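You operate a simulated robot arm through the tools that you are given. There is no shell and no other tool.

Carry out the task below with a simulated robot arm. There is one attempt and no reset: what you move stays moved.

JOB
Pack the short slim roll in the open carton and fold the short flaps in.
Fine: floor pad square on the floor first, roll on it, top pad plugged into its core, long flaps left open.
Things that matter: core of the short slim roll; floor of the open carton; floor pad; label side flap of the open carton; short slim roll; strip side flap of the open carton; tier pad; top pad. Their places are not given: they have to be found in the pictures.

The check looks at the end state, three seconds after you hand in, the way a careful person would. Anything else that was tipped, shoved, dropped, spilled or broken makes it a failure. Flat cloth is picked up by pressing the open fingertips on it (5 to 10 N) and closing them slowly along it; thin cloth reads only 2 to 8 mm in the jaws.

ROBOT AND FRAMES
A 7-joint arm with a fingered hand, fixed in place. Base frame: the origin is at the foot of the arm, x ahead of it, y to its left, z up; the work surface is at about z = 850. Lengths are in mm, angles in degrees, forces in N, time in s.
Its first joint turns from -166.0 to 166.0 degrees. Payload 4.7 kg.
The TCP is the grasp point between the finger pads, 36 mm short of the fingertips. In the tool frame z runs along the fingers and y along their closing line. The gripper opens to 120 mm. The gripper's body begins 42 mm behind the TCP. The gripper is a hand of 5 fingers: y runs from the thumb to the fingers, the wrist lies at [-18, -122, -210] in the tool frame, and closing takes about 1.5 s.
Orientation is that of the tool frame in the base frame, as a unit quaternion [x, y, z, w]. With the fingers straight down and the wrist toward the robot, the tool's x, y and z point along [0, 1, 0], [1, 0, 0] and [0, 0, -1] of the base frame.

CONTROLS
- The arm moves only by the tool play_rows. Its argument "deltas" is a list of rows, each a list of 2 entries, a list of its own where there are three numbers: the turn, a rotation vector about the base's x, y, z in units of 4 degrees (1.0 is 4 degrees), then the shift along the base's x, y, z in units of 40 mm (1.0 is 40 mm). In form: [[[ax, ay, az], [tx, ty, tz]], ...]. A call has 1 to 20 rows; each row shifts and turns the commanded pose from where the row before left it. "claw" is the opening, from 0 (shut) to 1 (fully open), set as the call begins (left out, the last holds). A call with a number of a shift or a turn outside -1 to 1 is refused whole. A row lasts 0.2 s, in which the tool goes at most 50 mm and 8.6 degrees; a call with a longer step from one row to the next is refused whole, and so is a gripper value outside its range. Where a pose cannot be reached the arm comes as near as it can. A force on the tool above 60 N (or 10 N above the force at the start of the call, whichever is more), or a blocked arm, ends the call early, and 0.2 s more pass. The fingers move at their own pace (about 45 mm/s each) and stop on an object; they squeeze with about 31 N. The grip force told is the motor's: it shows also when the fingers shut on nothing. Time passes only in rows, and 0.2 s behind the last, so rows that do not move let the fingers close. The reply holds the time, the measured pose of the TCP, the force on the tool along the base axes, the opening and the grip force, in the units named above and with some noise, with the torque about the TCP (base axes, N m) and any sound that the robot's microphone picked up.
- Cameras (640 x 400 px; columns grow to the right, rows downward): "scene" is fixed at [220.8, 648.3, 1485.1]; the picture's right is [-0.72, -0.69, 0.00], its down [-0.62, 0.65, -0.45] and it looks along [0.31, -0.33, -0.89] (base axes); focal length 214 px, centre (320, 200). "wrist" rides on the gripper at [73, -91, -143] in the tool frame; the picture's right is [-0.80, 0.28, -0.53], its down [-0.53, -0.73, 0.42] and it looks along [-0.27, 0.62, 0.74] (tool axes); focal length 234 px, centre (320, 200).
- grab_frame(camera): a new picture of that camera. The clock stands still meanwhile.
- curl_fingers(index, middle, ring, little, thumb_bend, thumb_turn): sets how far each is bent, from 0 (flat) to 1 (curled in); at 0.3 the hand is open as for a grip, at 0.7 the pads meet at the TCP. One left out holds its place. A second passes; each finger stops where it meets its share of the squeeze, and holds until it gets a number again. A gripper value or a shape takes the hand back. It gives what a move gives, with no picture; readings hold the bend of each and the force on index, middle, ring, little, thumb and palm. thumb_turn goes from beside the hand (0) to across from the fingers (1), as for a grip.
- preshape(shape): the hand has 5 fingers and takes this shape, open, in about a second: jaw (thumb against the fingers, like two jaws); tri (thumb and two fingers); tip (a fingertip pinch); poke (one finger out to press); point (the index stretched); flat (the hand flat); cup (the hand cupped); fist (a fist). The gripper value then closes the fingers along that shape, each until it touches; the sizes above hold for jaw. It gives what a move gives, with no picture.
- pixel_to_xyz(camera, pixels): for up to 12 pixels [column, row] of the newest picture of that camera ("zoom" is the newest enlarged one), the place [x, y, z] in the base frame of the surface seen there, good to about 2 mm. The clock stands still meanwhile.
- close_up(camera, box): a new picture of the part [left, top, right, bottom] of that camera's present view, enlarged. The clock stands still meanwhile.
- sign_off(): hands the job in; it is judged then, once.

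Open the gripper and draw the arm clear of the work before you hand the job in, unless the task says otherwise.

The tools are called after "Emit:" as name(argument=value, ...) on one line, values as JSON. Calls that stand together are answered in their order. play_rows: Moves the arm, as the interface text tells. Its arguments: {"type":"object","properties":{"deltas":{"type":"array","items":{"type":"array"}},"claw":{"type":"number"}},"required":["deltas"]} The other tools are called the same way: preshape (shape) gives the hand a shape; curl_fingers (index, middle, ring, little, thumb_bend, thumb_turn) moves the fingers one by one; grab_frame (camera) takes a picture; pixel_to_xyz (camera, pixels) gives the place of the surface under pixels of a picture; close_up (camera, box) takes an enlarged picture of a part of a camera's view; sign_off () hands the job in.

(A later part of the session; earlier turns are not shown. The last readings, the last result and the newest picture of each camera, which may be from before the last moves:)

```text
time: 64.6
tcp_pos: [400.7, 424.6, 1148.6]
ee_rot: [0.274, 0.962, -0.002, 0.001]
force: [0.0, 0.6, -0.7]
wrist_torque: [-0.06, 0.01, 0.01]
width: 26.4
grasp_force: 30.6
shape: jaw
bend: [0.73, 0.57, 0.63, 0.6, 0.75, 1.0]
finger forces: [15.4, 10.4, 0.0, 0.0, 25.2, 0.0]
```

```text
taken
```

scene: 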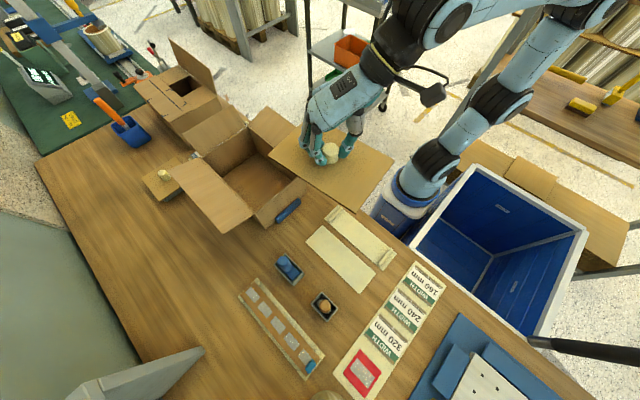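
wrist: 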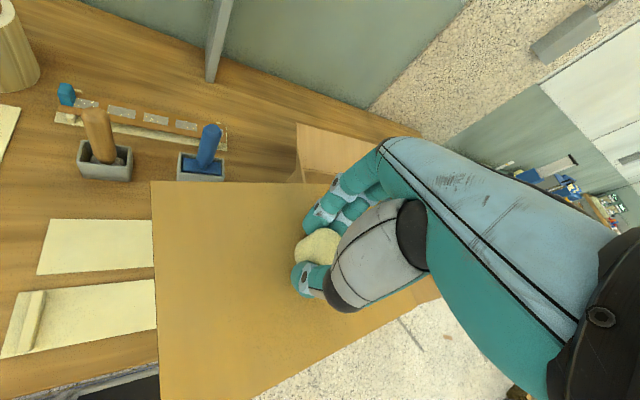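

The stand is two separate cream plates: a plain one and one with raised end bars. I zoom in.

Emit:
close_up(camera="scene", box=[290, 190, 410, 300])

Emit:
close_up(camera="scene", box=[250, 110, 410, 220])

```text
3.64 times, centred on (350, 245) of scene
```

zoom: 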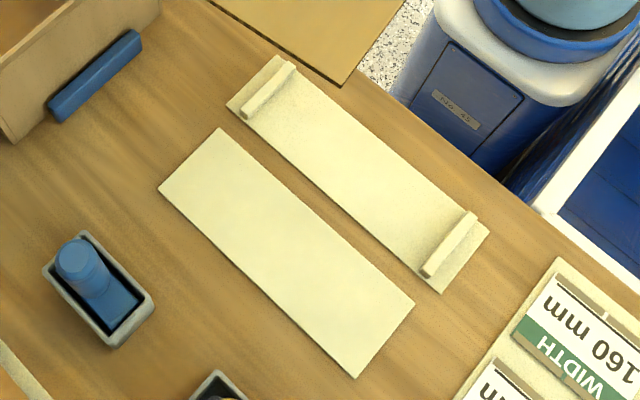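

```text
3.64 times, centred on (330, 165) of scene
```

zoom: 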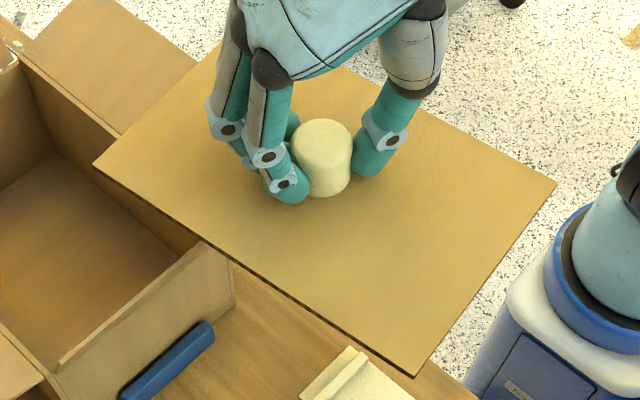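

I want to see the pad's underside. I raise it and pitch the hand so the fingers point outward toward the scene camera.

Emit:
play_rows(deltas=[[[0.85, -0.53, 0], [-0.07, 0.16, 0.08]], [[0.85, -0.53, 0], [-0.07, 0.16, 0.08]], [[0.85, -0.53, 0], [-0.07, 0.16, 0.08]], [[0.85, -0.53, 0], [-0.07, 0.16, 0.08]], [[0.85, -0.53, 0], [-0.07, 0.16, 0.08]], [[0.85, -0.53, 0], [-0.07, 0.16, 0.08]], [[0.85, -0.53, 0], [-0.07, 0.16, 0.08]], [[0.85, -0.53, 0], [-0.07, 0.16, 0.08]], [[0.85, -0.53, 0], [-0.07, 0.16, 0.08]], [[0.85, -0.53, 0], [-0.07, 0.16, 0.08]], [[0.85, -0.53, 0], [-0.07, 0.16, 0.08]], [[0.85, -0.53, 0], [-0.07, 0.16, 0.08]], [[0.85, -0.53, 0], [-0.07, 0.16, 0.08]], [[0.85, -0.53, 0], [-0.07, 0.16, 0.08]], [[0.85, -0.53, 0], [-0.07, 0.16, 0.08]], [[0.85, -0.53, 0], [-0.07, 0.16, 0.08]]])

Emit:
grab_frame(camera="scene")

```text
time: 68.0
tcp_pos: [355.8, 528.5, 1198.7]
ee_rot: [0.234, 0.815, 0.509, 0.146]
force: [0.2, -0.2, -0.5]
wrist_torque: [-0.01, 0.01, 0.03]
width: 26.3
grasp_force: 30.6
shape: jaw
bend: [0.73, 0.57, 0.63, 0.6, 0.75, 1.0]
finger forces: [14.4, 11.0, 0.1, 0.0, 25.1, 0.0]
```

```text
taken
```

scene: 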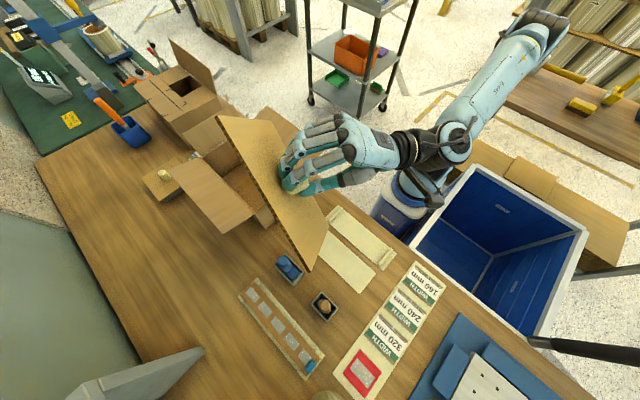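

The pad is nearly edge-on at 64°. I pitch another ~24° to expose the underside.

Emit:
play_rows(deltas=[[[0.85, -0.53, 0], [0, 0, 0]], [[0.85, -0.53, 0], [0, 0, 0]], [[0.85, -0.53, 0], [0, 0, 0]], [[0.85, -0.53, 0], [0, 0, 0]], [[0.85, -0.53, 0], [0, 0, 0]], [[0.85, -0.53, 0], [0, 0, 0]]])

Emit:
grab_frame(camera="scene")

Emit:
close_up(camera="scene", box=[180, 100, 380, 290])

```text
time: 69.4
tcp_pos: [354.1, 528.4, 1199.4]
ee_rot: [0.198, 0.691, 0.668, 0.192]
force: [-0.4, -0.1, 0.3]
wrist_torque: [-0.06, 0.0, 0.03]
width: 26.3
grasp_force: 31.2
shape: jaw
bend: [0.73, 0.56, 0.63, 0.6, 0.76, 1.0]
finger forces: [14.0, 11.2, 0.0, 0.0, 25.1, 0.0]
```

```text
taken
```

scene: 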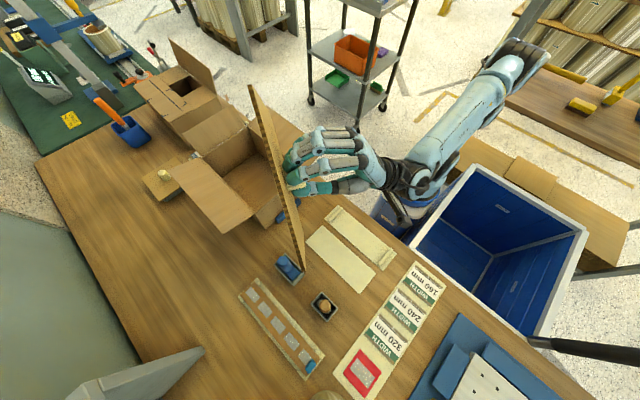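

```text
2.11 times, centred on (280, 195) of scene
```

zoom: 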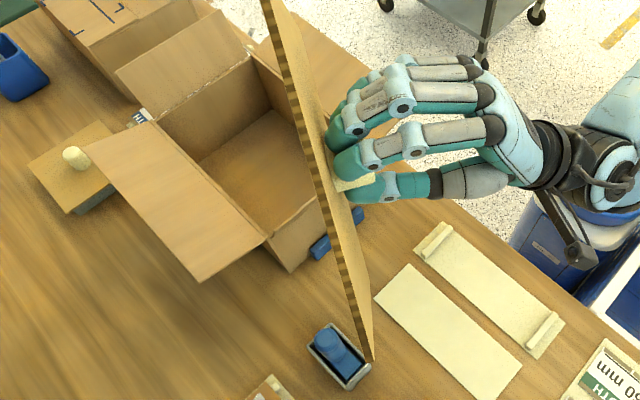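

From this near edge-on view I can't rule out a shallow plug, so I pitch ~28° further to actually see the underside.

Emit:
play_rows(deltas=[[[0.85, -0.53, 0], [0, 0, 0]], [[0.85, -0.53, 0], [0, 0, 0]], [[0.85, -0.53, 0], [0, 0, 0]], [[0.85, -0.53, 0], [0, 0, 0]], [[0.85, -0.53, 0], [0, 0, 0]], [[0.85, -0.53, 0], [0, 0, 0]], [[0.85, -0.53, 0], [0, 0, 0]], [[0.85, -0.53, 0], [0, 0, 0]]])

Emit:
grab_frame(camera="scene")

Emit:
close_up(camera="scene", box=[180, 80, 380, 290])

```text
time: 71.2
tcp_pos: [323.5, 529.2, 1199.4]
ee_rot: [0.169, 0.512, 0.81, 0.232]
force: [0.1, 0.1, 0.1]
wrist_torque: [-0.01, 0.04, -0.03]
width: 26.3
grasp_force: 30.3
shape: jaw
bend: [0.73, 0.56, 0.63, 0.6, 0.76, 1.0]
finger forces: [13.6, 11.4, 0.0, 0.0, 24.9, 0.1]
out of reach, approached as far as the arm can: row 6, 7, 8
```

```text
taken
```

scene: 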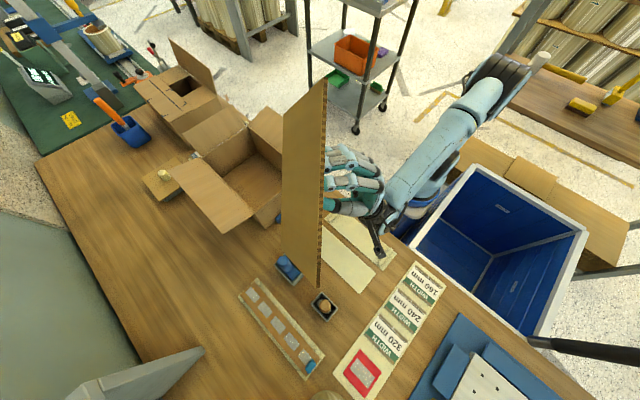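

```text
1.90 times, centred on (280, 185) of scene
```

zoom: 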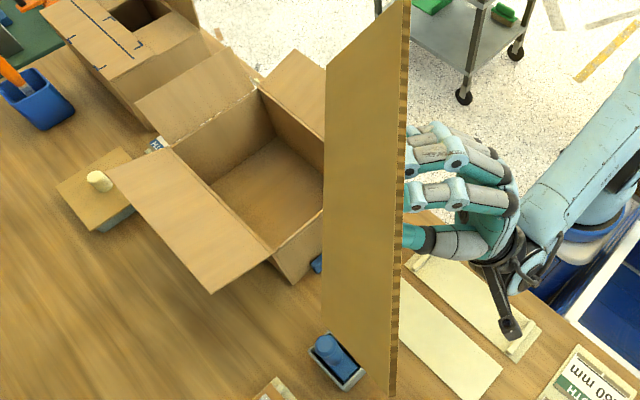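

The underside is completely flat: no plug, only the knob. So this big board behaves like a floor pad (knob inside the core), and I return the hand to pointing down, rotating back ~115°.

Emit:
play_rows(deltas=[[[-0.827, 0.562, 0], [0.1, -0.1, 0]], [[-0.827, 0.562, 0], [0.1, -0.1, 0]], [[-0.827, 0.562, 0], [0.1, -0.1, 0]], [[-0.827, 0.562, 0], [0.1, -0.1, 0]], [[-0.827, 0.562, 0], [0.1, -0.1, 0]], [[-0.827, 0.562, 0], [0.1, -0.1, 0]], [[-0.827, 0.562, 0], [0.1, -0.1, 0]], [[-0.827, 0.562, 0], [0.1, -0.1, 0]], [[-0.827, 0.562, 0], [0.1, -0.1, 0]], [[-0.827, 0.562, 0], [0.1, -0.1, 0]], [[-0.827, 0.562, 0], [0.1, 0, 0]], [[-0.827, 0.562, 0], [0.1, 0, 0]], [[-0.827, 0.562, 0], [0.1, 0, 0]], [[-0.827, 0.562, 0], [0.1, 0, 0]], [[-0.827, 0.562, 0], [0.1, 0, 0]], [[-0.827, 0.562, 0], [0.1, 0, 0]], [[-0.827, 0.562, 0], [0.1, 0, 0]], [[-0.827, 0.562, 0], [0.1, 0, 0]], [[-0.827, 0.562, 0], [0, 0, 0]], [[-0.827, 0.562, 0], [0, 0, 0]]])

Emit:
play_rows(deltas=[[[-0.827, 0.562, 0], [0, 0, 0]], [[-0.827, 0.562, 0], [0, 0, 0]], [[-0.827, 0.562, 0], [0, 0, 0]], [[-0.827, 0.562, 0], [0, 0, 0]], [[-0.827, 0.562, 0], [0, 0, 0]], [[-0.827, 0.562, 0], [0, 0, 0]], [[-0.827, 0.562, 0], [0, 0, 0]], [[-0.827, 0.562, 0], [0, 0, 0]], [[-0.58, 0.39, 0], [0, 0, 0]]])

Emit:
grab_frame(camera="scene")

```text
time: 75.4
tcp_pos: [396.7, 490.6, 1199.5]
ee_rot: [0.299, 0.906, 0.287, 0.083]
force: [0.0, 0.0, -0.4]
wrist_torque: [-0.03, -0.01, -0.01]
width: 26.3
grasp_force: 31.2
shape: jaw
bend: [0.73, 0.56, 0.63, 0.6, 0.76, 1.0]
finger forces: [12.4, 11.8, 0.1, 0.0, 24.5, 0.1]
```

```text
time: 77.4
tcp_pos: [395.4, 488.3, 1199.1]
ee_rot: [0.313, 0.95, 0.0, -0.002]
force: [-0.3, 0.1, -0.1]
wrist_torque: [0.04, 0.0, -0.01]
width: 26.5
grasp_force: 30.8
shape: jaw
bend: [0.73, 0.56, 0.63, 0.6, 0.76, 1.0]
finger forces: [12.2, 12.1, 0.0, 0.0, 24.5, 0.0]
```

```text
taken
```

scene: 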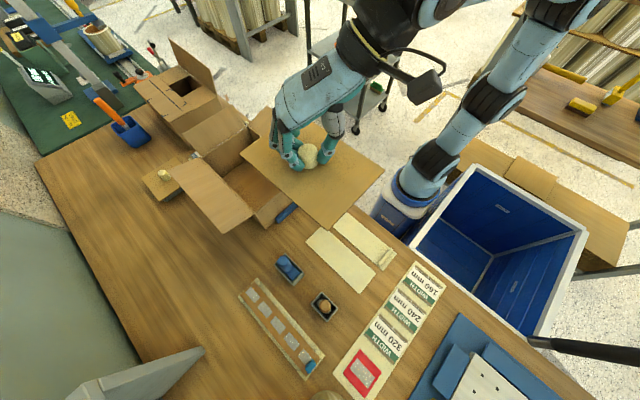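

The hand points down again with the board held. As a quick test of reach toward the small pad, I move outward at safe height (z≈1200, well above the flaps) and see where the arm saturates.

Emit:
play_rows(deltas=[[[0, 0, 0], [0.57, 0.29, 0]], [[0, 0, 0], [0.57, 0.29, 0]], [[0, 0, 0], [0.57, 0.29, 0]], [[0, 0, 0], [0.57, 0.29, 0]], [[0, 0, 0], [0.57, 0.29, 0]], [[0, 0, 0], [0.57, 0.29, 0]], [[0, 0, 0], [0.57, 0.29, 0]], [[0, 0, 0], [0.57, 0.29, 0]], [[0, 0, 0], [0.57, 0.29, 0]], [[0, 0, 0], [0.57, 0.29, 0]], [[0, 0, 0], [0.57, 0.29, 0]], [[0, 0, 0], [0.57, 0.29, 0]], [[0, 0, 0], [0.57, 0.29, 0]], [[0, 0, 0], [0.57, 0.29, 0]], [[0, 0, 0], [0.57, 0.29, 0]]])

Emit:
grab_frame(camera="scene")

Emit:
grab_frame(camera="wrist")

```text
time: 80.6
tcp_pos: [738.2, 663.8, 1199.5]
ee_rot: [0.314, 0.95, 0.0, 0.0]
force: [-1.6, -0.4, 1.2]
wrist_torque: [-0.01, -0.04, 0.0]
width: 26.3
grasp_force: 31.0
shape: jaw
bend: [0.73, 0.56, 0.63, 0.6, 0.76, 1.0]
finger forces: [12.2, 11.9, 0.0, 0.1, 24.5, 0.0]
```

```text
taken
```

scene: 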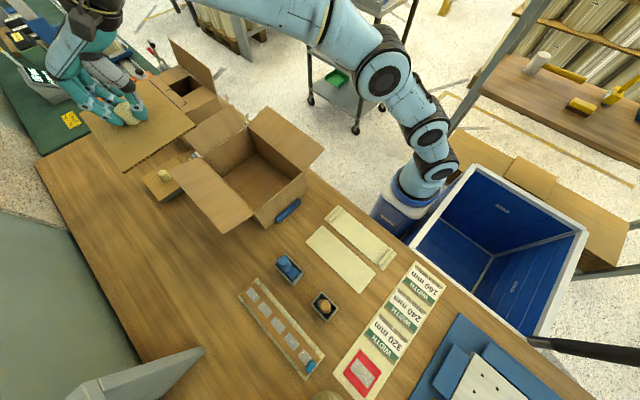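

```text
taken
```

wrist: 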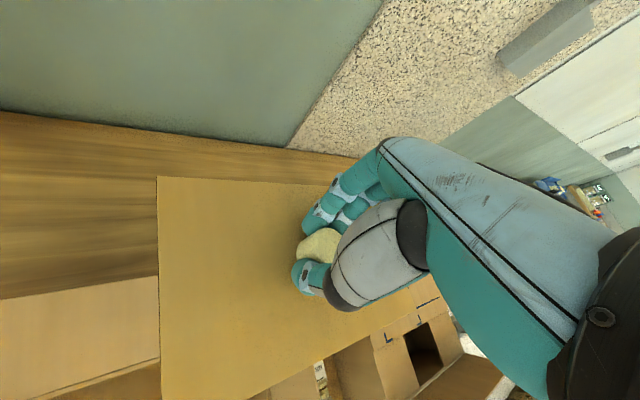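

It reached r≈993 at z=1200 without complaint, so the limit is further out than I assumed. I keep going outward to find the limit.

Emit:
play_rows(deltas=[[[0, 0, 0], [0.5, 0.27, 0]], [[0, 0, 0], [0.5, 0.27, 0]], [[0, 0, 0], [0.5, 0.27, 0]], [[0, 0, 0], [0.5, 0.27, 0]], [[0, 0, 0], [0.5, 0.27, 0]], [[0, 0, 0], [0.3, 0.1, 0]]])

Emit:
grab_frame(camera="scene")

```text
time: 82.0
tcp_pos: [792.6, 677.1, 1176.1]
ee_rot: [0.312, 0.95, 0.0, -0.001]
force: [-0.4, 0.2, 0.2]
wrist_torque: [0.02, 0.0, 0.01]
width: 26.2
grasp_force: 31.0
shape: jaw
bend: [0.73, 0.56, 0.63, 0.6, 0.76, 1.0]
finger forces: [12.2, 12.1, 0.1, 0.0, 24.4, 0.0]
out of reach, approached as far as the arm can: row 2, 3, 4, 5, 6
```

```text
taken
```

scene: 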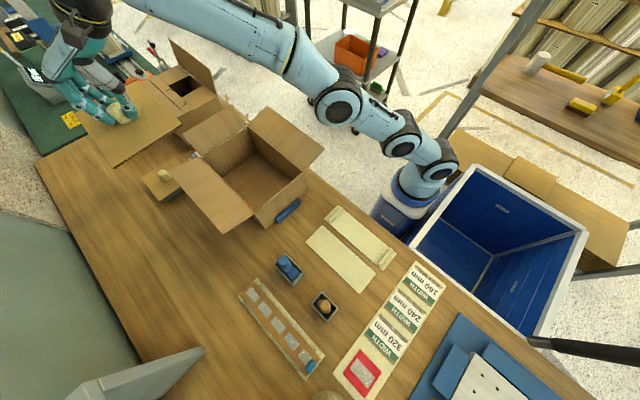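

The arm reached r≈1042 at z≈1176 with the tool down. I check the arm's joint heights to estimate its reach lower down.

Emit:
pixel_to_xyz(camera="scene", pixels=[[437, 167], [405, 147], [343, 105], [408, 190], [380, 130], [260, 55], [200, 25], [165, 175]])

```text
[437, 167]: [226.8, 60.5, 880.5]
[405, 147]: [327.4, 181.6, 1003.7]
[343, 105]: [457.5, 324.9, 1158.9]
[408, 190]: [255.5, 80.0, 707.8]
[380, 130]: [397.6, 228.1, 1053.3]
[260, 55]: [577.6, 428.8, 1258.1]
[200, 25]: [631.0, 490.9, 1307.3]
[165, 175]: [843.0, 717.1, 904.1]
```

The arm line shows the shoulder is low and the total reach is larger than stated, so the small pad on the gray block (whose plug would sit in the block) can be the top pad. I treat this flat knobbed board (229×148, 11 mm clearance all round) as the floor pad and bring it above the carton centre (620,518).

Emit:
play_rows(deltas=[[[0, 0, 0], [-0.43, -0.4, 0]], [[0, 0, 0], [-0.43, -0.4, 0]], [[0, 0, 0], [-0.43, -0.4, 0]], [[0, 0, 0], [-0.43, -0.4, 0]], [[0, 0, 0], [-0.43, -0.4, 0]], [[0, 0, 0], [-0.43, -0.4, 0]], [[0, 0, 0], [-0.43, -0.4, 0]], [[0, 0, 0], [-0.43, -0.4, 0]], [[0, 0, 0], [-0.43, -0.4, 0]], [[0, 0, 0], [-0.43, -0.38, 0]], [[0, 0, 0], [0, 0, -0.5]], [[0, 0, 0], [0, 0, -0.5]], [[0, 0, 0], [0, 0, 0]]])

Emit:
close_up(camera="scene", box=[140, 60, 340, 240])

Emit:
grab_frame(camera="wrist")

```text
time: 84.8
tcp_pos: [621.1, 518.0, 1137.7]
ee_rot: [0.312, 0.95, -0.001, -0.001]
force: [0.4, -0.3, -0.3]
wrist_torque: [0.0, 0.01, -0.02]
width: 26.0
grasp_force: 30.6
shape: jaw
bend: [0.73, 0.56, 0.63, 0.6, 0.76, 1.0]
finger forces: [12.2, 12.0, 0.1, 0.0, 24.2, 0.0]
```

```text
2.22 times, centred on (240, 150) of scene
```

zoom: 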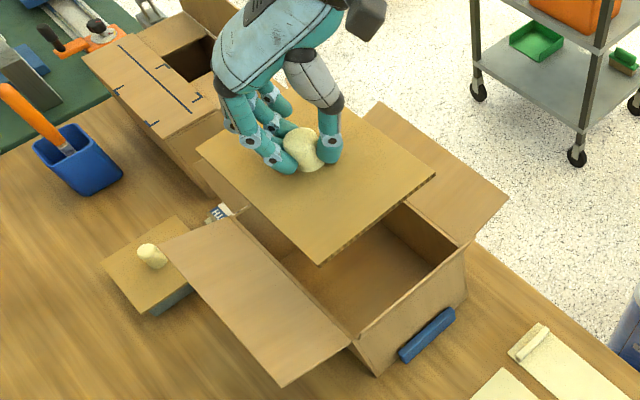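

```text
taken
```

wrist: 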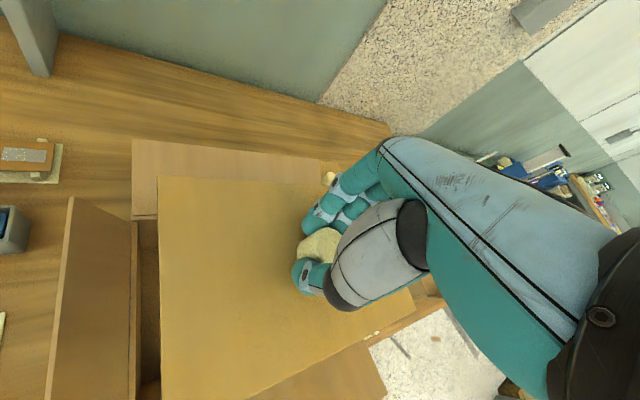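

The board is above the carton. I measure its corners in the zoom (bottom (322,262), right (435,175), left (200,147)) to get position and yaw.

Emit:
pixel_to_xyz(camera="zoom", pixels=[[322, 258], [430, 175], [202, 148], [265, 205], [380, 218], [385, 212], [322, 255], [300, 240], [240, 180], [360, 130], [350, 238], [410, 193]])

Emit:
pixel_to_xyz(camera="wrist", pixels=[[160, 180], [160, 380], [164, 395], [162, 250], [300, 186], [220, 181], [270, 392], [250, 398], [330, 362], [410, 305], [160, 320]])

```text
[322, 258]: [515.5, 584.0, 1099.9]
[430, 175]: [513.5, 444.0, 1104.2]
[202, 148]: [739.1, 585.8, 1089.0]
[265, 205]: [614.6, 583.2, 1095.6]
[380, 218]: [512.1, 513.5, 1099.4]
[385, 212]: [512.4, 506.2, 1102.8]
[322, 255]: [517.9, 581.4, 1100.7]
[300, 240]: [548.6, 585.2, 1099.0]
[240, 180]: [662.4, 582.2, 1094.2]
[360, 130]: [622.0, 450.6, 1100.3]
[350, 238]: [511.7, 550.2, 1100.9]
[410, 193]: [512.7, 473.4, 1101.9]
```

```text
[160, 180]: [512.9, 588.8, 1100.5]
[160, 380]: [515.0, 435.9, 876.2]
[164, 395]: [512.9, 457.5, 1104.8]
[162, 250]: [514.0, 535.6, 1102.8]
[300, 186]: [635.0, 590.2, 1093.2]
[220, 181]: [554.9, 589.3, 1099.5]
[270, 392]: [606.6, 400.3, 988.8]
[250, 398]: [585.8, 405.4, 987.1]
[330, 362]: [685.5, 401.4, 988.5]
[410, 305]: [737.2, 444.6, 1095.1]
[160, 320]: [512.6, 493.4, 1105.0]
```

The board is square within about 0.6° and centred near (627,515), so I shift −6.7 mm in x and +3 mm in y, then lower part-way and check clearance.

Emit:
play_rows(deltas=[[[0, 0, -0.1], [-0.17, 0.08, -0.2]], [[0, 0, 0], [0, 0, -0.5]], [[0, 0, 0], [0, 0, -0.6]], [[0, 0, 0], [0, 0, -0.6]], [[0, 0, 0], [0, 0, -0.6]], [[0, 0, 0], [0, 0, -0.6]], [[0, 0, 0], [0, 0, -0.6]], [[0, 0, 0], [0, 0, 0]]])

Emit:
close_up(camera="scene", box=[140, 60, 340, 240])

Emit:
grab_frame(camera="wrist")

```text
time: 86.6
tcp_pos: [614.3, 523.2, 989.1]
ee_rot: [0.315, 0.949, 0.0, -0.001]
force: [0.5, 0.8, -0.2]
wrist_torque: [-0.01, 0.0, 0.0]
width: 26.3
grasp_force: 30.8
shape: jaw
bend: [0.73, 0.56, 0.63, 0.6, 0.76, 1.0]
finger forces: [12.2, 12.0, 0.1, 0.1, 24.3, 0.1]
```

```text
2.22 times, centred on (240, 150) of scene
```

zoom: 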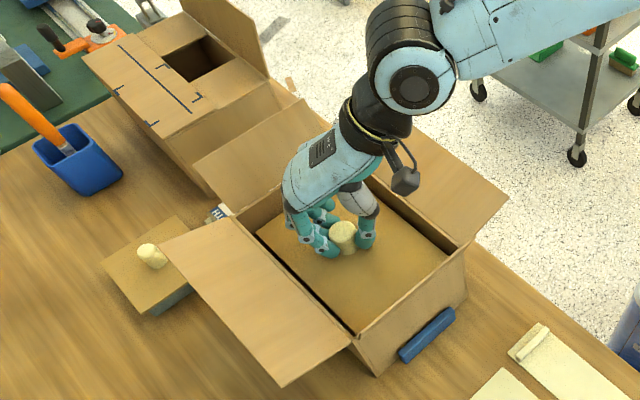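

```text
taken
```

wrist: 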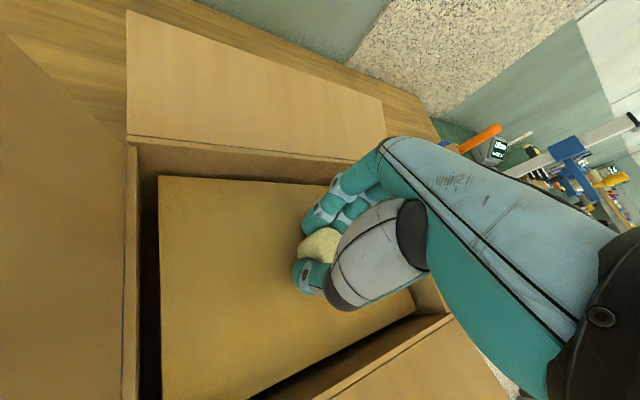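

The board is in the opening. I measure the gaps to the walls.

Emit:
pixel_to_xyz(camera="wrist", pixels=[[162, 185], [162, 250], [165, 390], [210, 181], [290, 187], [250, 395], [330, 350], [400, 312], [136, 250], [220, 150], [300, 160], [132, 350]])

Emit:
pixel_to_xyz(camera="zoom", pixels=[[352, 330], [300, 285], [262, 238], [440, 256], [400, 290], [410, 215], [340, 315], [280, 262], [445, 250], [235, 222], [355, 335], [425, 215]])

```text
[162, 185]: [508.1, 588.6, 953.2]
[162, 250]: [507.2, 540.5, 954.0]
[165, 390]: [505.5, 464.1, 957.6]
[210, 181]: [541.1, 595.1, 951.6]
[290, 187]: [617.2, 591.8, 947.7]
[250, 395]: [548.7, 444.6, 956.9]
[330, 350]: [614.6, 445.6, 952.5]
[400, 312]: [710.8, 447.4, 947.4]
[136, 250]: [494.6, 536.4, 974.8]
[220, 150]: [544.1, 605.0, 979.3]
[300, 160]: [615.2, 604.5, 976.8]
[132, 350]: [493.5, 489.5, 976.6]
```

```text
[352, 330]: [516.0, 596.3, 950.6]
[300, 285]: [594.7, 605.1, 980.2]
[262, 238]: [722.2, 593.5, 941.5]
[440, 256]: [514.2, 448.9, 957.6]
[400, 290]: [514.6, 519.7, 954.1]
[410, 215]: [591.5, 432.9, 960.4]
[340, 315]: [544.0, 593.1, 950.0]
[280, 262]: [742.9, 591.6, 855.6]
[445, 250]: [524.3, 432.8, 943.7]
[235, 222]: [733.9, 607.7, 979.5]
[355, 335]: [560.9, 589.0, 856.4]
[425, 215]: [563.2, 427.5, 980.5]
```

Gaps are now about 11–12 mm on all sides. I lower slowly toward the floor.

Emit:
play_rows(deltas=[[[0, 0, 0], [0, 0, -0.4]], [[0, 0, 0], [0, 0, -0.4]], [[0, 0, 0], [0, 0, -0.4]], [[0, 0, 0], [0, 0, -0.4]], [[0, 0, 0], [0, 0, -0.25]], [[0, 0, 0], [0, 0, 0]]])

Emit:
play_rows(deltas=[[[0, 0, 0], [0, 0, -0.1]], [[0, 0, 0], [0, 0, -0.08]], [[0, 0, 0], [0, 0, 0]]])

```text
time: 88.0
tcp_pos: [614.6, 523.9, 915.7]
ee_rot: [0.317, 0.949, -0.001, -0.001]
force: [-0.2, -0.3, 0.1]
wrist_torque: [-0.01, -0.01, 0.01]
width: 25.9
grasp_force: 31.3
shape: jaw
bend: [0.73, 0.56, 0.63, 0.6, 0.76, 1.0]
finger forces: [12.2, 12.2, 0.1, 0.0, 24.2, 0.1]
```

```text
time: 88.8
tcp_pos: [614.8, 522.9, 907.3]
ee_rot: [0.316, 0.949, 0.0, -0.001]
force: [-0.1, -0.2, -0.3]
wrist_torque: [0.07, -0.09, 0.03]
width: 26.3
grasp_force: 30.7
shape: jaw
bend: [0.73, 0.56, 0.63, 0.6, 0.76, 1.0]
finger forces: [12.3, 12.1, 0.0, 0.0, 24.1, 0.1]
```

The torque begins to hint at contact. I continue down in small steps.

Emit:
play_rows(deltas=[[[0, 0, 0], [0, 0, -0.06]], [[0, 0, 0], [0, 0, -0.06]], [[0, 0, 0], [0, 0, 0]]])

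Emit:
grab_frame(camera="wrist")

Emit:
close_up(camera="scene", box=[180, 90, 320, 230])

```text
time: 89.6
tcp_pos: [614.1, 522.7, 901.8]
ee_rot: [0.316, 0.949, 0.0, -0.001]
force: [-1.2, -1.2, 2.4]
wrist_torque: [0.12, -0.17, 0.01]
width: 26.6
grasp_force: 30.7
shape: jaw
bend: [0.73, 0.56, 0.63, 0.6, 0.76, 1.0]
finger forces: [12.7, 12.7, 0.0, 0.1, 25.6, 0.0]
```

```text
taken
```

wrist: 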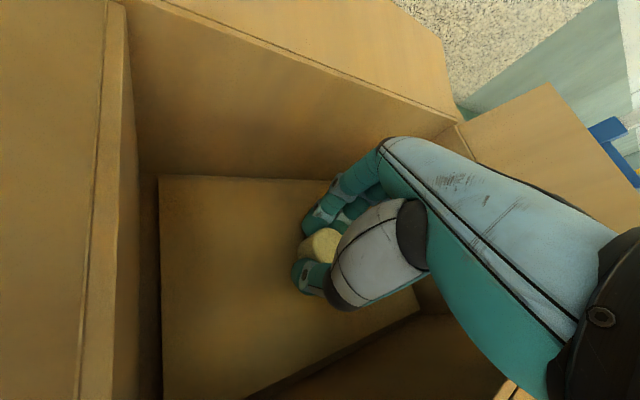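

```text
2.86 times, centred on (250, 160) of scene
```

zoom: 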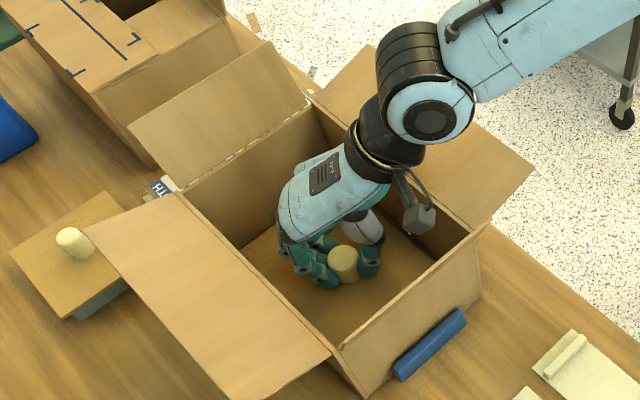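

The floor pad touches the floor (2.4 N). I press 2 mm more and open partially (to ~0.6) so the fingers stay clear of the carton walls.

Emit:
play_rows(deltas=[[[0, 0, 0], [0, 0, -0.06]], [[0, 0, 0], [0, 0, 0]]])

Emit:
play_rows(deltas=[[[0, 0, 0], [0, 0, 0]], [[0, 0, 0], [0, 0, 0]], [[0, 0, 0], [0, 0, 0]], [[0, 0, 0], [0, 0, 0]], [[0, 0, 0], [0, 0, 0]]], claw=0.6)

Emit:
grab_frame(camera="wrist")

```text
time: 90.2
tcp_pos: [614.6, 522.5, 900.7]
ee_rot: [0.317, 0.949, 0.0, -0.001]
force: [-1.0, -0.9, 5.4]
wrist_torque: [0.2, -0.18, 0.03]
width: 26.2
grasp_force: 31.1
shape: jaw
bend: [0.73, 0.56, 0.63, 0.6, 0.76, 1.0]
finger forces: [13.3, 13.2, 0.0, 0.1, 26.2, 0.0]
```

```text
time: 91.4
tcp_pos: [614.0, 522.0, 901.3]
ee_rot: [0.316, 0.949, -0.001, -0.001]
force: [0.2, -0.4, -0.2]
wrist_torque: [-0.01, 0.0, -0.02]
width: 71.6
grasp_force: 0.0
shape: jaw
bend: [0.74, 0.41, 0.38, 0.42, 0.66, 1.0]
finger forces: [0.0, 0.0, 0.0, 0.1, 0.0, 0.1]
```

```text
taken
```

wrist: 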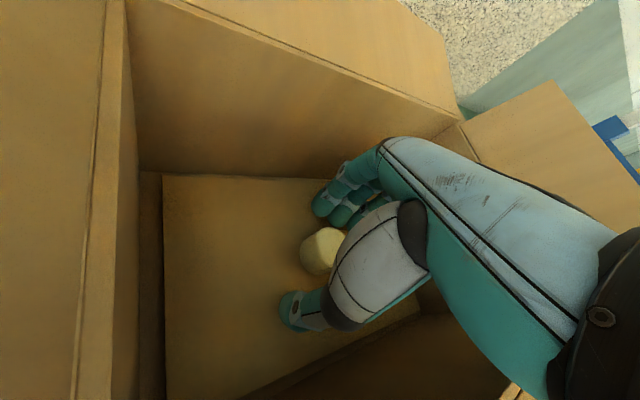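

The knob is released (forces zero). I raise the hand slowly straight up and check that the pad stays put.

Emit:
play_rows(deltas=[[[0, 0, 0], [0, 0, 0.1]], [[0, 0, 0], [0, 0, 0.2]], [[0, 0, 0], [0, 0, 0.3]], [[0, 0, 0], [0, 0, 0.4]], [[0, 0, 0], [0, 0, 0.5]], [[0, 0, 0], [0, 0, 0.6]], [[0, 0, 0], [0, 0, 0.6]], [[0, 0, 0], [0, 0, 0.6]], [[0, 0, 0], [0, 0, 0.6]], [[0, 0, 0], [0, 0, 0.6]], [[0, 0, 0], [0, 0, 0.6]]])

Emit:
grab_frame(camera="wrist")

Emit:
close_up(camera="scene", box=[160, 80, 330, 240])

```text
time: 93.8
tcp_pos: [614.5, 522.8, 1102.8]
ee_rot: [0.316, 0.949, -0.001, -0.001]
force: [0.5, 0.6, -0.9]
wrist_torque: [0.01, 0.02, 0.0]
width: 71.7
grasp_force: 0.2
shape: jaw
bend: [0.74, 0.41, 0.38, 0.42, 0.66, 1.0]
finger forces: [0.1, 0.0, 0.0, 0.1, 0.0, 0.0]
```

```text
taken
```

wrist: 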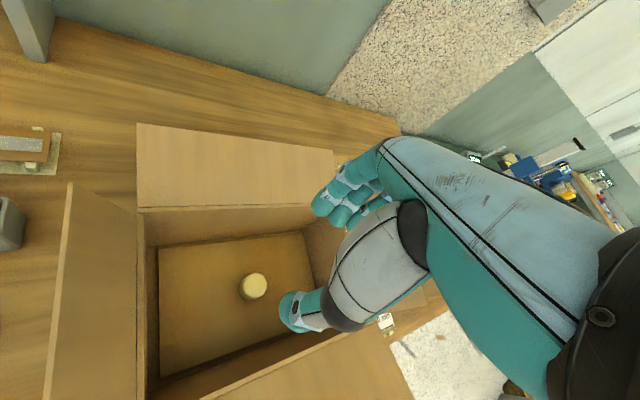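

```text
2.50 times, centred on (245, 160) of scene
```

zoom: 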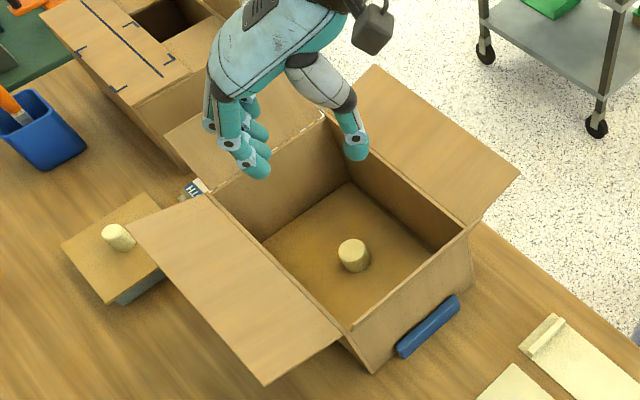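

The pad lies in the carton. I verify squareness by measuring its corners and knob.

Emit:
close_up(camera="wrist", box=[130, 190, 330, 390])

Emit:
pixel_to_xyz(camera="wrist", pixels=[[162, 252], [162, 300], [162, 370], [200, 245], [260, 239], [300, 235], [210, 352], [250, 334], [253, 284], [253, 275], [243, 285], [265, 285]])

```text
2.00 times, centred on (230, 290) of wrist
```

zoom: 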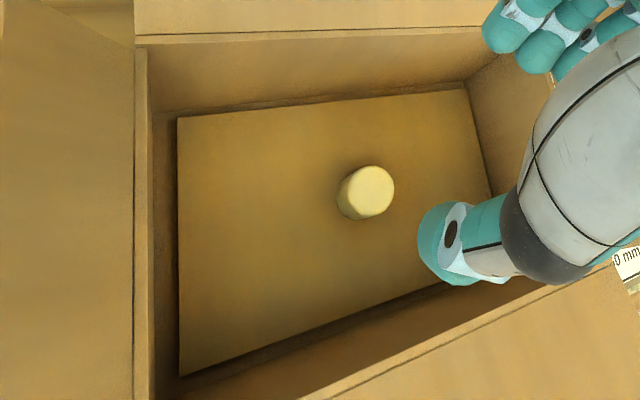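

```text
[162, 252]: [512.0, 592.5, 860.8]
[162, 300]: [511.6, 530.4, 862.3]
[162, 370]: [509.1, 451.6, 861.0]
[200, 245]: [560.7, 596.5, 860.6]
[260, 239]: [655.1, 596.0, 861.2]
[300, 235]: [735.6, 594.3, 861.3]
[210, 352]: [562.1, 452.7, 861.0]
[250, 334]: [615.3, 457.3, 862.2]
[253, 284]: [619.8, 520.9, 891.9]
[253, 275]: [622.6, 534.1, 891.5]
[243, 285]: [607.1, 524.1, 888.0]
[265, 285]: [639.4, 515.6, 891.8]
```

The floor pad lies flat (z≈861) and square, knob centre about (622,521). Next is the roll: I fully open the hand, rise and turn toward it at (56,800).

Emit:
play_rows(deltas=[[[0, 0, 0.5], [-0.3, 0, 0.5]], [[0, 0, 0.5], [-0.6, 0.1, 0.5]], [[0, 0, 0.5], [-0.8, 0.2, 0.3]], [[0, 0, 0.5], [-0.8, 0.3, 0]], [[0, 0, 0.5], [-0.8, 0.4, 0]], [[0, 0, 0.5], [-0.8, 0.4, 0]], [[0, 0, 0.5], [-0.8, 0.4, 0]], [[0, 0, 0.5], [-0.8, 0.4, 0]], [[0, 0, 0.5], [-0.8, 0.4, 0]], [[0, 0, 0.5], [-0.8, 0.4, 0]], [[0, 0, 0.5], [-0.8, 0.5, 0]], [[0, 0, 0.5], [-0.8, 0.5, 0]], [[0, 0, 0.5], [-0.8, 0.5, 0]], [[0, 0, 0.5], [-0.8, 0.5, 0]], [[0, 0, 0.5], [-0.8, 0.5, 0]], [[0, 0, 0.5], [-0.7, 0.4, 0]], [[0, 0, 0.5], [-0.7, 0.3, 0]], [[0, 0, 0.5], [-0.5, 0.2, 0]]], claw=1.0)

Emit:
grab_frame(camera="wrist")

Emit:
grab_frame(camera="scene")

```text
time: 97.6
tcp_pos: [86.5, 780.3, 1155.5]
ee_rot: [0.007, 1.0, 0.0, -0.001]
force: [0.4, 0.0, 0.0]
wrist_torque: [0.05, 0.02, 0.0]
width: 119.6
grasp_force: 0.0
shape: jaw
bend: [0.3, 0.3, 0.3, 0.3, 0.3, 0.98]
finger forces: [0.0, 0.1, 0.1, 0.1, 0.0, 0.0]
```

```text
taken
```

wrist: 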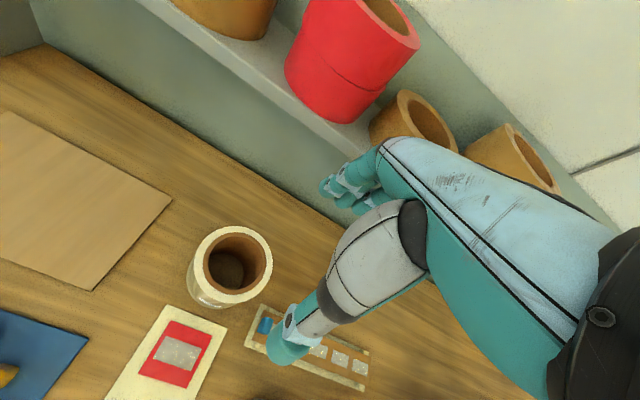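

```text
taken
```

scene: 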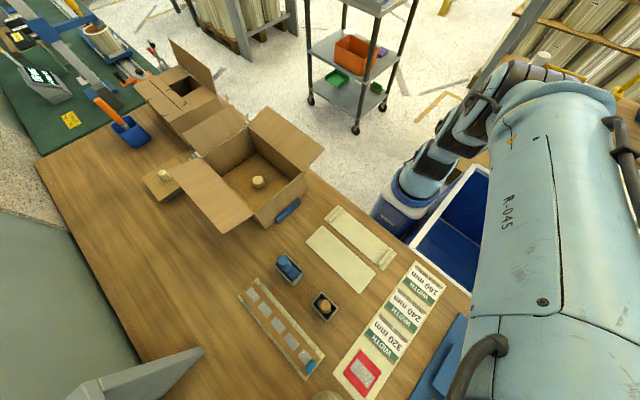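

The roll shows clearly at wrist (232,263). I zoom to measure rim and core precisely, and the shelf behind.

Emit:
close_up(camera="wrist", box=[180, 210, 290, 320])

Emit:
pixel_to_xyz(camera="zoom", pixels=[[350, 70], [420, 95], [462, 170], [440, 270], [370, 335], [275, 345], [210, 300], [185, 220], [205, 130], [270, 78], [320, 100], [320, 310]])

Emit:
pixel_to_xyz(camera="wrist", pixels=[[340, 120], [300, 110], [240, 60], [330, 150], [395, 40], [420, 110], [210, 150], [130, 60], [322, 125], [440, 150]])

```text
3.64 times, centred on (235, 265) of wrist
```

zoom: 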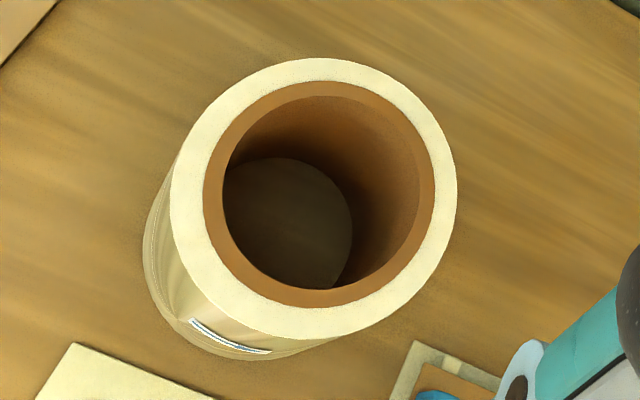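

```text
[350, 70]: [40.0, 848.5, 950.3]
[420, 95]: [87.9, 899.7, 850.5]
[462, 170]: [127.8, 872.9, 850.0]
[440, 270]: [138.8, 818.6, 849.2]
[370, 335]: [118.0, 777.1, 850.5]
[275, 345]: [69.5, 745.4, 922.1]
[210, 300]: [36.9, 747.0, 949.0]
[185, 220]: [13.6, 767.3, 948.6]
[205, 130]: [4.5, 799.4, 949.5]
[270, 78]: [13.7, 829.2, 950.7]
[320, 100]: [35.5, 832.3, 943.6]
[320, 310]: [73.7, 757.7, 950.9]
```

```text
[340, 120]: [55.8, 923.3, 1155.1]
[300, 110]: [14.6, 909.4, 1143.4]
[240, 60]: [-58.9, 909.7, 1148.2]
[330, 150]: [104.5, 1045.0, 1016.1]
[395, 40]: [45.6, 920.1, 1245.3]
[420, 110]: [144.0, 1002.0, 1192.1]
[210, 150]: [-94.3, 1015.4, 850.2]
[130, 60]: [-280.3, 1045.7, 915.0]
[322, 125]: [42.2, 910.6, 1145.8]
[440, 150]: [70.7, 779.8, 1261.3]
```

Roll centre is (56,798.7), outer radius 53, rim z=950; the shelf front edge is at y≈910, z≥1143, clear of the hand. I centre over the roll and descend to just above it.

Emit:
play_rows(deltas=[[[0, 0, 0], [-0.3, 0.16, 0]], [[0, 0, 0], [-0.3, 0.16, -0.3]], [[0, 0, 0], [-0.28, 0.14, -0.6]], [[0, 0, 0], [0, 0, -0.7]], [[0, 0, 0], [0, 0, -0.7]], [[0, 0, 0], [0, 0, -0.6]], [[0, 0, 0], [0, 0, -0.3]], [[0, 0, 0], [0, 0, 0]]])

Emit:
grab_frame(camera="wrist")

```text
time: 99.4
tcp_pos: [51.4, 797.2, 1027.8]
ee_rot: [0.008, 1.0, -0.001, -0.001]
force: [0.1, 0.9, -0.5]
wrist_torque: [0.0, 0.01, -0.01]
width: 119.6
grasp_force: 0.1
shape: jaw
bend: [0.3, 0.3, 0.3, 0.3, 0.3, 0.98]
finger forces: [0.0, 0.1, 0.0, 0.0, 0.0, 0.0]
```

```text
taken
```

wrist: 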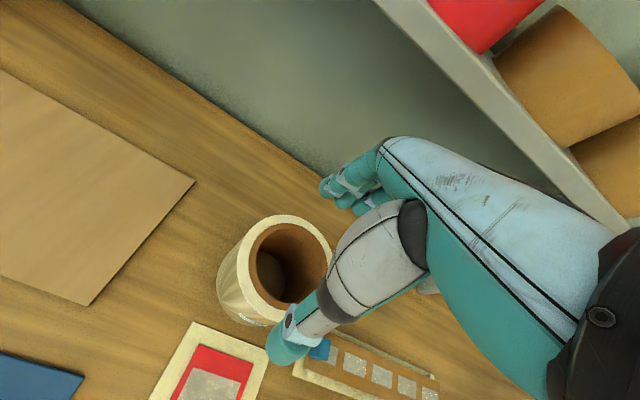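

The roll lies between thumb and fingers in view. I lower in moderate steps, watching for contact.

Emit:
play_rows(deltas=[[[0, 0, 0], [0, 0.03, -0.4]], [[0, 0, 0], [0, 0, -0.4]], [[0, 0, 0], [0, 0, -0.4]], [[0, 0, 0], [0, 0, -0.3]], [[0, 0, 0], [0, 0, 0]]])

Emit:
grab_frame(camera="wrist")

```text
time: 100.6
tcp_pos: [52.6, 798.8, 967.2]
ee_rot: [0.008, 1.0, -0.001, 0.0]
force: [1.0, 0.3, 0.0]
wrist_torque: [0.0, 0.03, 0.01]
width: 119.5
grasp_force: 0.1
shape: jaw
bend: [0.3, 0.3, 0.3, 0.3, 0.3, 0.98]
finger forces: [0.0, 0.0, 0.0, 0.0, 0.1, 0.1]
```

```text
taken
```

wrist: 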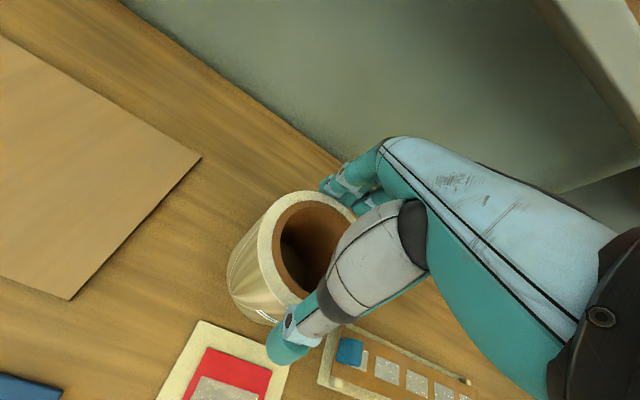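

No contact; fingers straddle the rim. I go down to about z=944 and check again.

Emit:
play_rows(deltas=[[[0, 0, 0], [0, 0, -0.2]], [[0, 0, 0], [0, 0, -0.2]], [[0, 0, 0], [0, 0, -0.2]], [[0, 0, 0], [0, 0, 0]]])

Emit:
grab_frame(camera="wrist")

```text
time: 101.6
tcp_pos: [50.6, 798.8, 945.6]
ee_rot: [0.007, 1.0, 0.0, 0.0]
force: [-1.8, 3.5, 11.9]
wrist_torque: [0.31, 0.09, 0.03]
width: 119.9
grasp_force: 0.1
shape: jaw
bend: [0.27, 0.3, 0.3, 0.3, 0.28, 0.97]
finger forces: [9.3, 0.1, 0.0, 0.0, 3.7, 0.0]
```

```text
taken
```

wrist: 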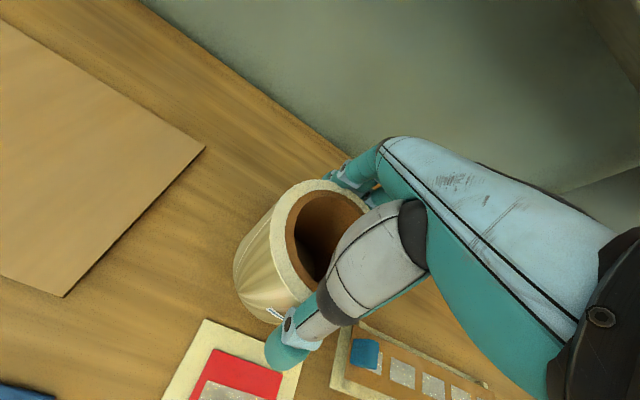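

Contact at this depth (12 N, index and thumb wedged on the rim), so I back up about 5 mm and then close.

Emit:
play_rows(deltas=[[[0, 0, 0], [0, 0, 0.1]], [[0, 0, 0], [0, 0, 0.04]], [[0, 0, 0], [0, 0, 0]]])

Emit:
play_rows(deltas=[[[0, 0, 0], [0, 0, 0]], [[0, 0, 0], [0, 0, 0]], [[0, 0, 0], [0, 0, 0]], [[0, 0, 0], [0, 0, 0]], [[0, 0, 0], [0, 0, 0]], [[0, 0, 0], [0, 0, 0]], [[0, 0, 0], [0, 0, 0]], [[0, 0, 0], [0, 0, 0]]], claw=0.0)

Emit:
grab_frame(camera="wrist")

```text
time: 102.4
tcp_pos: [50.9, 798.3, 948.8]
ee_rot: [0.009, 1.0, -0.002, -0.001]
force: [-0.2, 1.2, -1.1]
wrist_torque: [0.01, -0.02, 0.0]
width: 120.0
grasp_force: 0.0
shape: jaw
bend: [0.28, 0.3, 0.3, 0.3, 0.28, 0.97]
finger forces: [4.2, 0.0, 0.0, 0.1, 3.4, 0.0]
```

```text
time: 104.2
tcp_pos: [50.6, 798.2, 949.6]
ee_rot: [0.009, 1.0, 0.0, -0.001]
force: [-0.3, 0.0, 0.5]
wrist_torque: [0.01, 0.0, 0.05]
width: 102.0
grasp_force: 30.9
shape: jaw
bend: [0.26, 0.33, 0.33, 0.34, 0.42, 0.98]
finger forces: [25.2, 11.2, 3.3, 0.0, 40.8, 0.0]
```

```text
taken
```

wrist: 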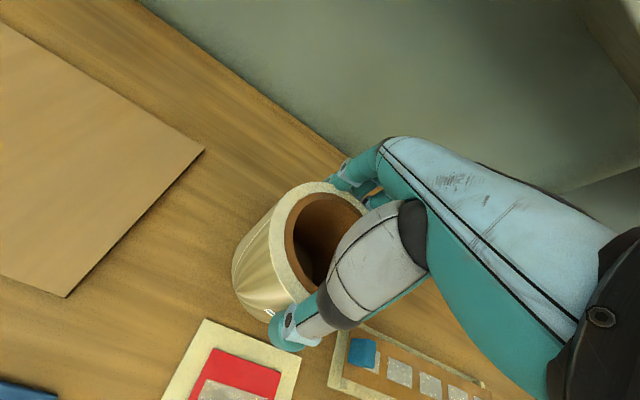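

Gripped with thumb 41 N against index/middle/ring. I lift slowly while drawing back a little from the shelf.

Emit:
play_rows(deltas=[[[0, 0, 0], [0, 0, 0.1]], [[0, 0, 0], [0, 0, 0.15]], [[0, 0, 0], [0, 0, 0.2]], [[0, 0, 0], [0, 0, 0.2]], [[0, 0, 0], [0, 0, 0.2]], [[0, 0, 0], [0, 0, 0.2]], [[0, 0, 0], [0, 0, 0]]])

Emit:
grab_frame(camera="wrist")

```text
time: 105.8
tcp_pos: [50.0, 799.1, 990.9]
ee_rot: [0.008, 1.0, -0.002, 0.0]
force: [0.4, 0.0, -3.9]
wrist_torque: [0.0, 0.01, 0.02]
width: 102.1
grasp_force: 31.2
shape: jaw
bend: [0.26, 0.33, 0.33, 0.34, 0.42, 0.98]
finger forces: [25.0, 11.3, 3.3, 0.1, 40.8, 0.0]
```

```text
taken
```

wrist: 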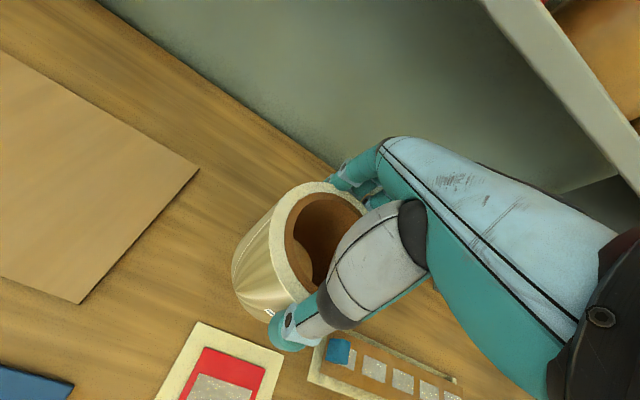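

The roll is up (about 4 N weight), hanging straight. I draw back from the shelf while rising to z≈1180, and begin turning toward yaw 0.

Emit:
play_rows(deltas=[[[0, 0, 0], [0.1, -0.4, 0.4]], [[0, 0, 0], [0.1, -0.4, 0.6]], [[0, 0, -0.5], [0.1, -0.4, 0.6]], [[0, 0, -0.8], [0.1, -0.4, 0.6]], [[0, 0, -0.9], [0.1, -0.4, 0.6]], [[0, 0, -0.9], [0.2, -0.4, 0.6]], [[0, 0, -0.9], [0.3, -0.4, 0.6]], [[0, 0, -0.9], [0.4, -0.3, 0.5]], [[0, 0, -0.9], [0.5, -0.2, 0.2]], [[0, 0, -0.9], [0.6, -0.2, 0]], [[0, 0, -0.9], [0.6, -0.2, 0]], [[0, 0, -0.9], [0.6, -0.2, 0]], [[0, 0, -0.9], [0.6, -0.2, 0]], [[0, 0, -0.9], [0.6, -0.2, 0]], [[0, 0, -0.9], [0.6, -0.2, 0]], [[0, 0, -0.9], [0.6, -0.2, 0]], [[0, 0, -0.9], [0.6, -0.1, 0]], [[0, 0, -0.9], [0.6, -0.1, 0]], [[0, 0, -0.9], [0.6, -0.1, 0]], [[0, 0, -0.9], [0.6, -0.1, 0]]])

Emit:
grab_frame(camera="scene")

```text
time: 110.0
tcp_pos: [390.6, 593.5, 1180.5]
ee_rot: [0.528, 0.85, -0.001, -0.001]
force: [-0.9, -0.4, -4.5]
wrist_torque: [0.03, -0.02, 0.0]
width: 102.0
grasp_force: 31.2
shape: jaw
bend: [0.26, 0.33, 0.34, 0.34, 0.43, 0.98]
finger forces: [24.9, 11.3, 3.5, 0.0, 40.3, 0.0]
```

```text
taken
```

scene: 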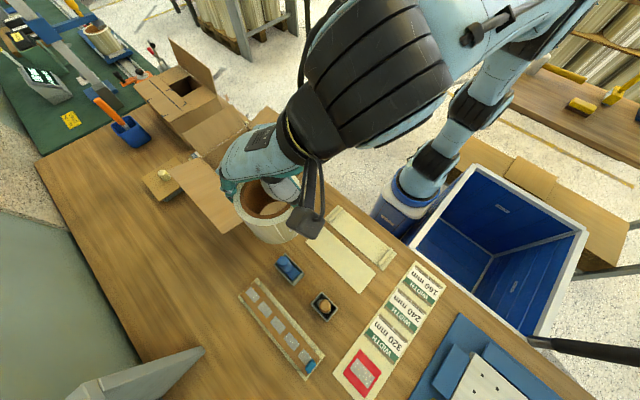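

The roll rides at z≈1180, clear of everything. I bring it over the floor pad's knob at about (622,521), finishing yaw 0.

Emit:
play_rows(deltas=[[[0, 0, -0.82], [0.6, -0.21, 0]], [[0, 0, -0.82], [0.72, -0.21, 0]], [[0, 0, -0.82], [0.72, -0.21, 0]], [[0, 0, -0.82], [0.72, -0.21, 0]], [[0, 0, -0.82], [0.72, -0.21, 0]], [[0, 0, -0.82], [0.72, -0.21, 0]], [[0, 0, -0.82], [0.72, -0.21, 0]], [[0, 0, -0.82], [0.72, -0.21, 0]], [[0, 0, 0], [0.14, 0, 0]], [[0, 0, 0], [0, 0, 0]]])

Emit:
grab_frame(camera="wrist")

Emit:
close_up(camera="scene", box=[160, 60, 340, 240])

```text
time: 112.2
tcp_pos: [623.4, 527.8, 1179.6]
ee_rot: [0.707, 0.707, 0.0, 0.0]
force: [-0.1, -0.2, -4.0]
wrist_torque: [0.01, 0.03, 0.03]
width: 101.8
grasp_force: 30.9
shape: jaw
bend: [0.26, 0.33, 0.34, 0.34, 0.43, 0.98]
finger forces: [24.9, 11.4, 3.5, 0.0, 40.3, 0.0]
```

```text
taken
```

wrist: 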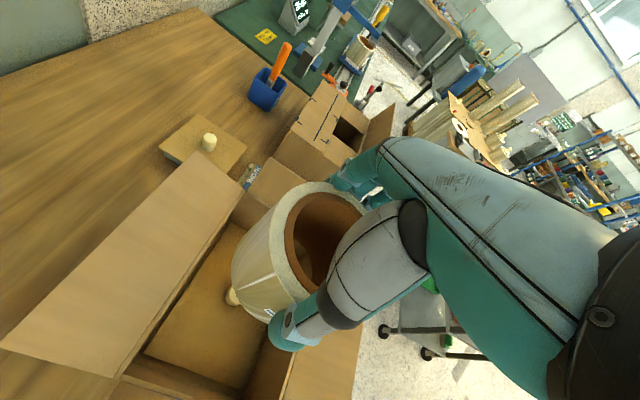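

```text
2.22 times, centred on (250, 150) of scene
```

zoom: 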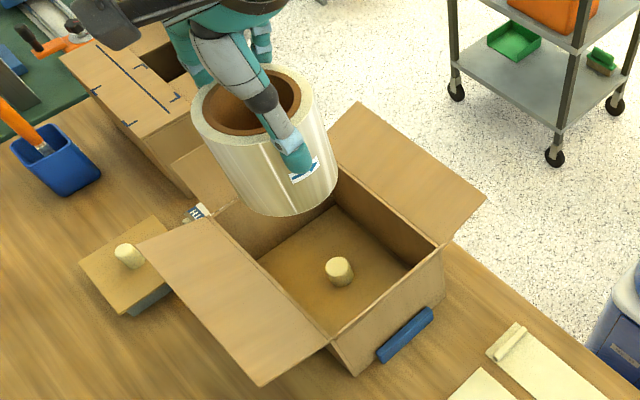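

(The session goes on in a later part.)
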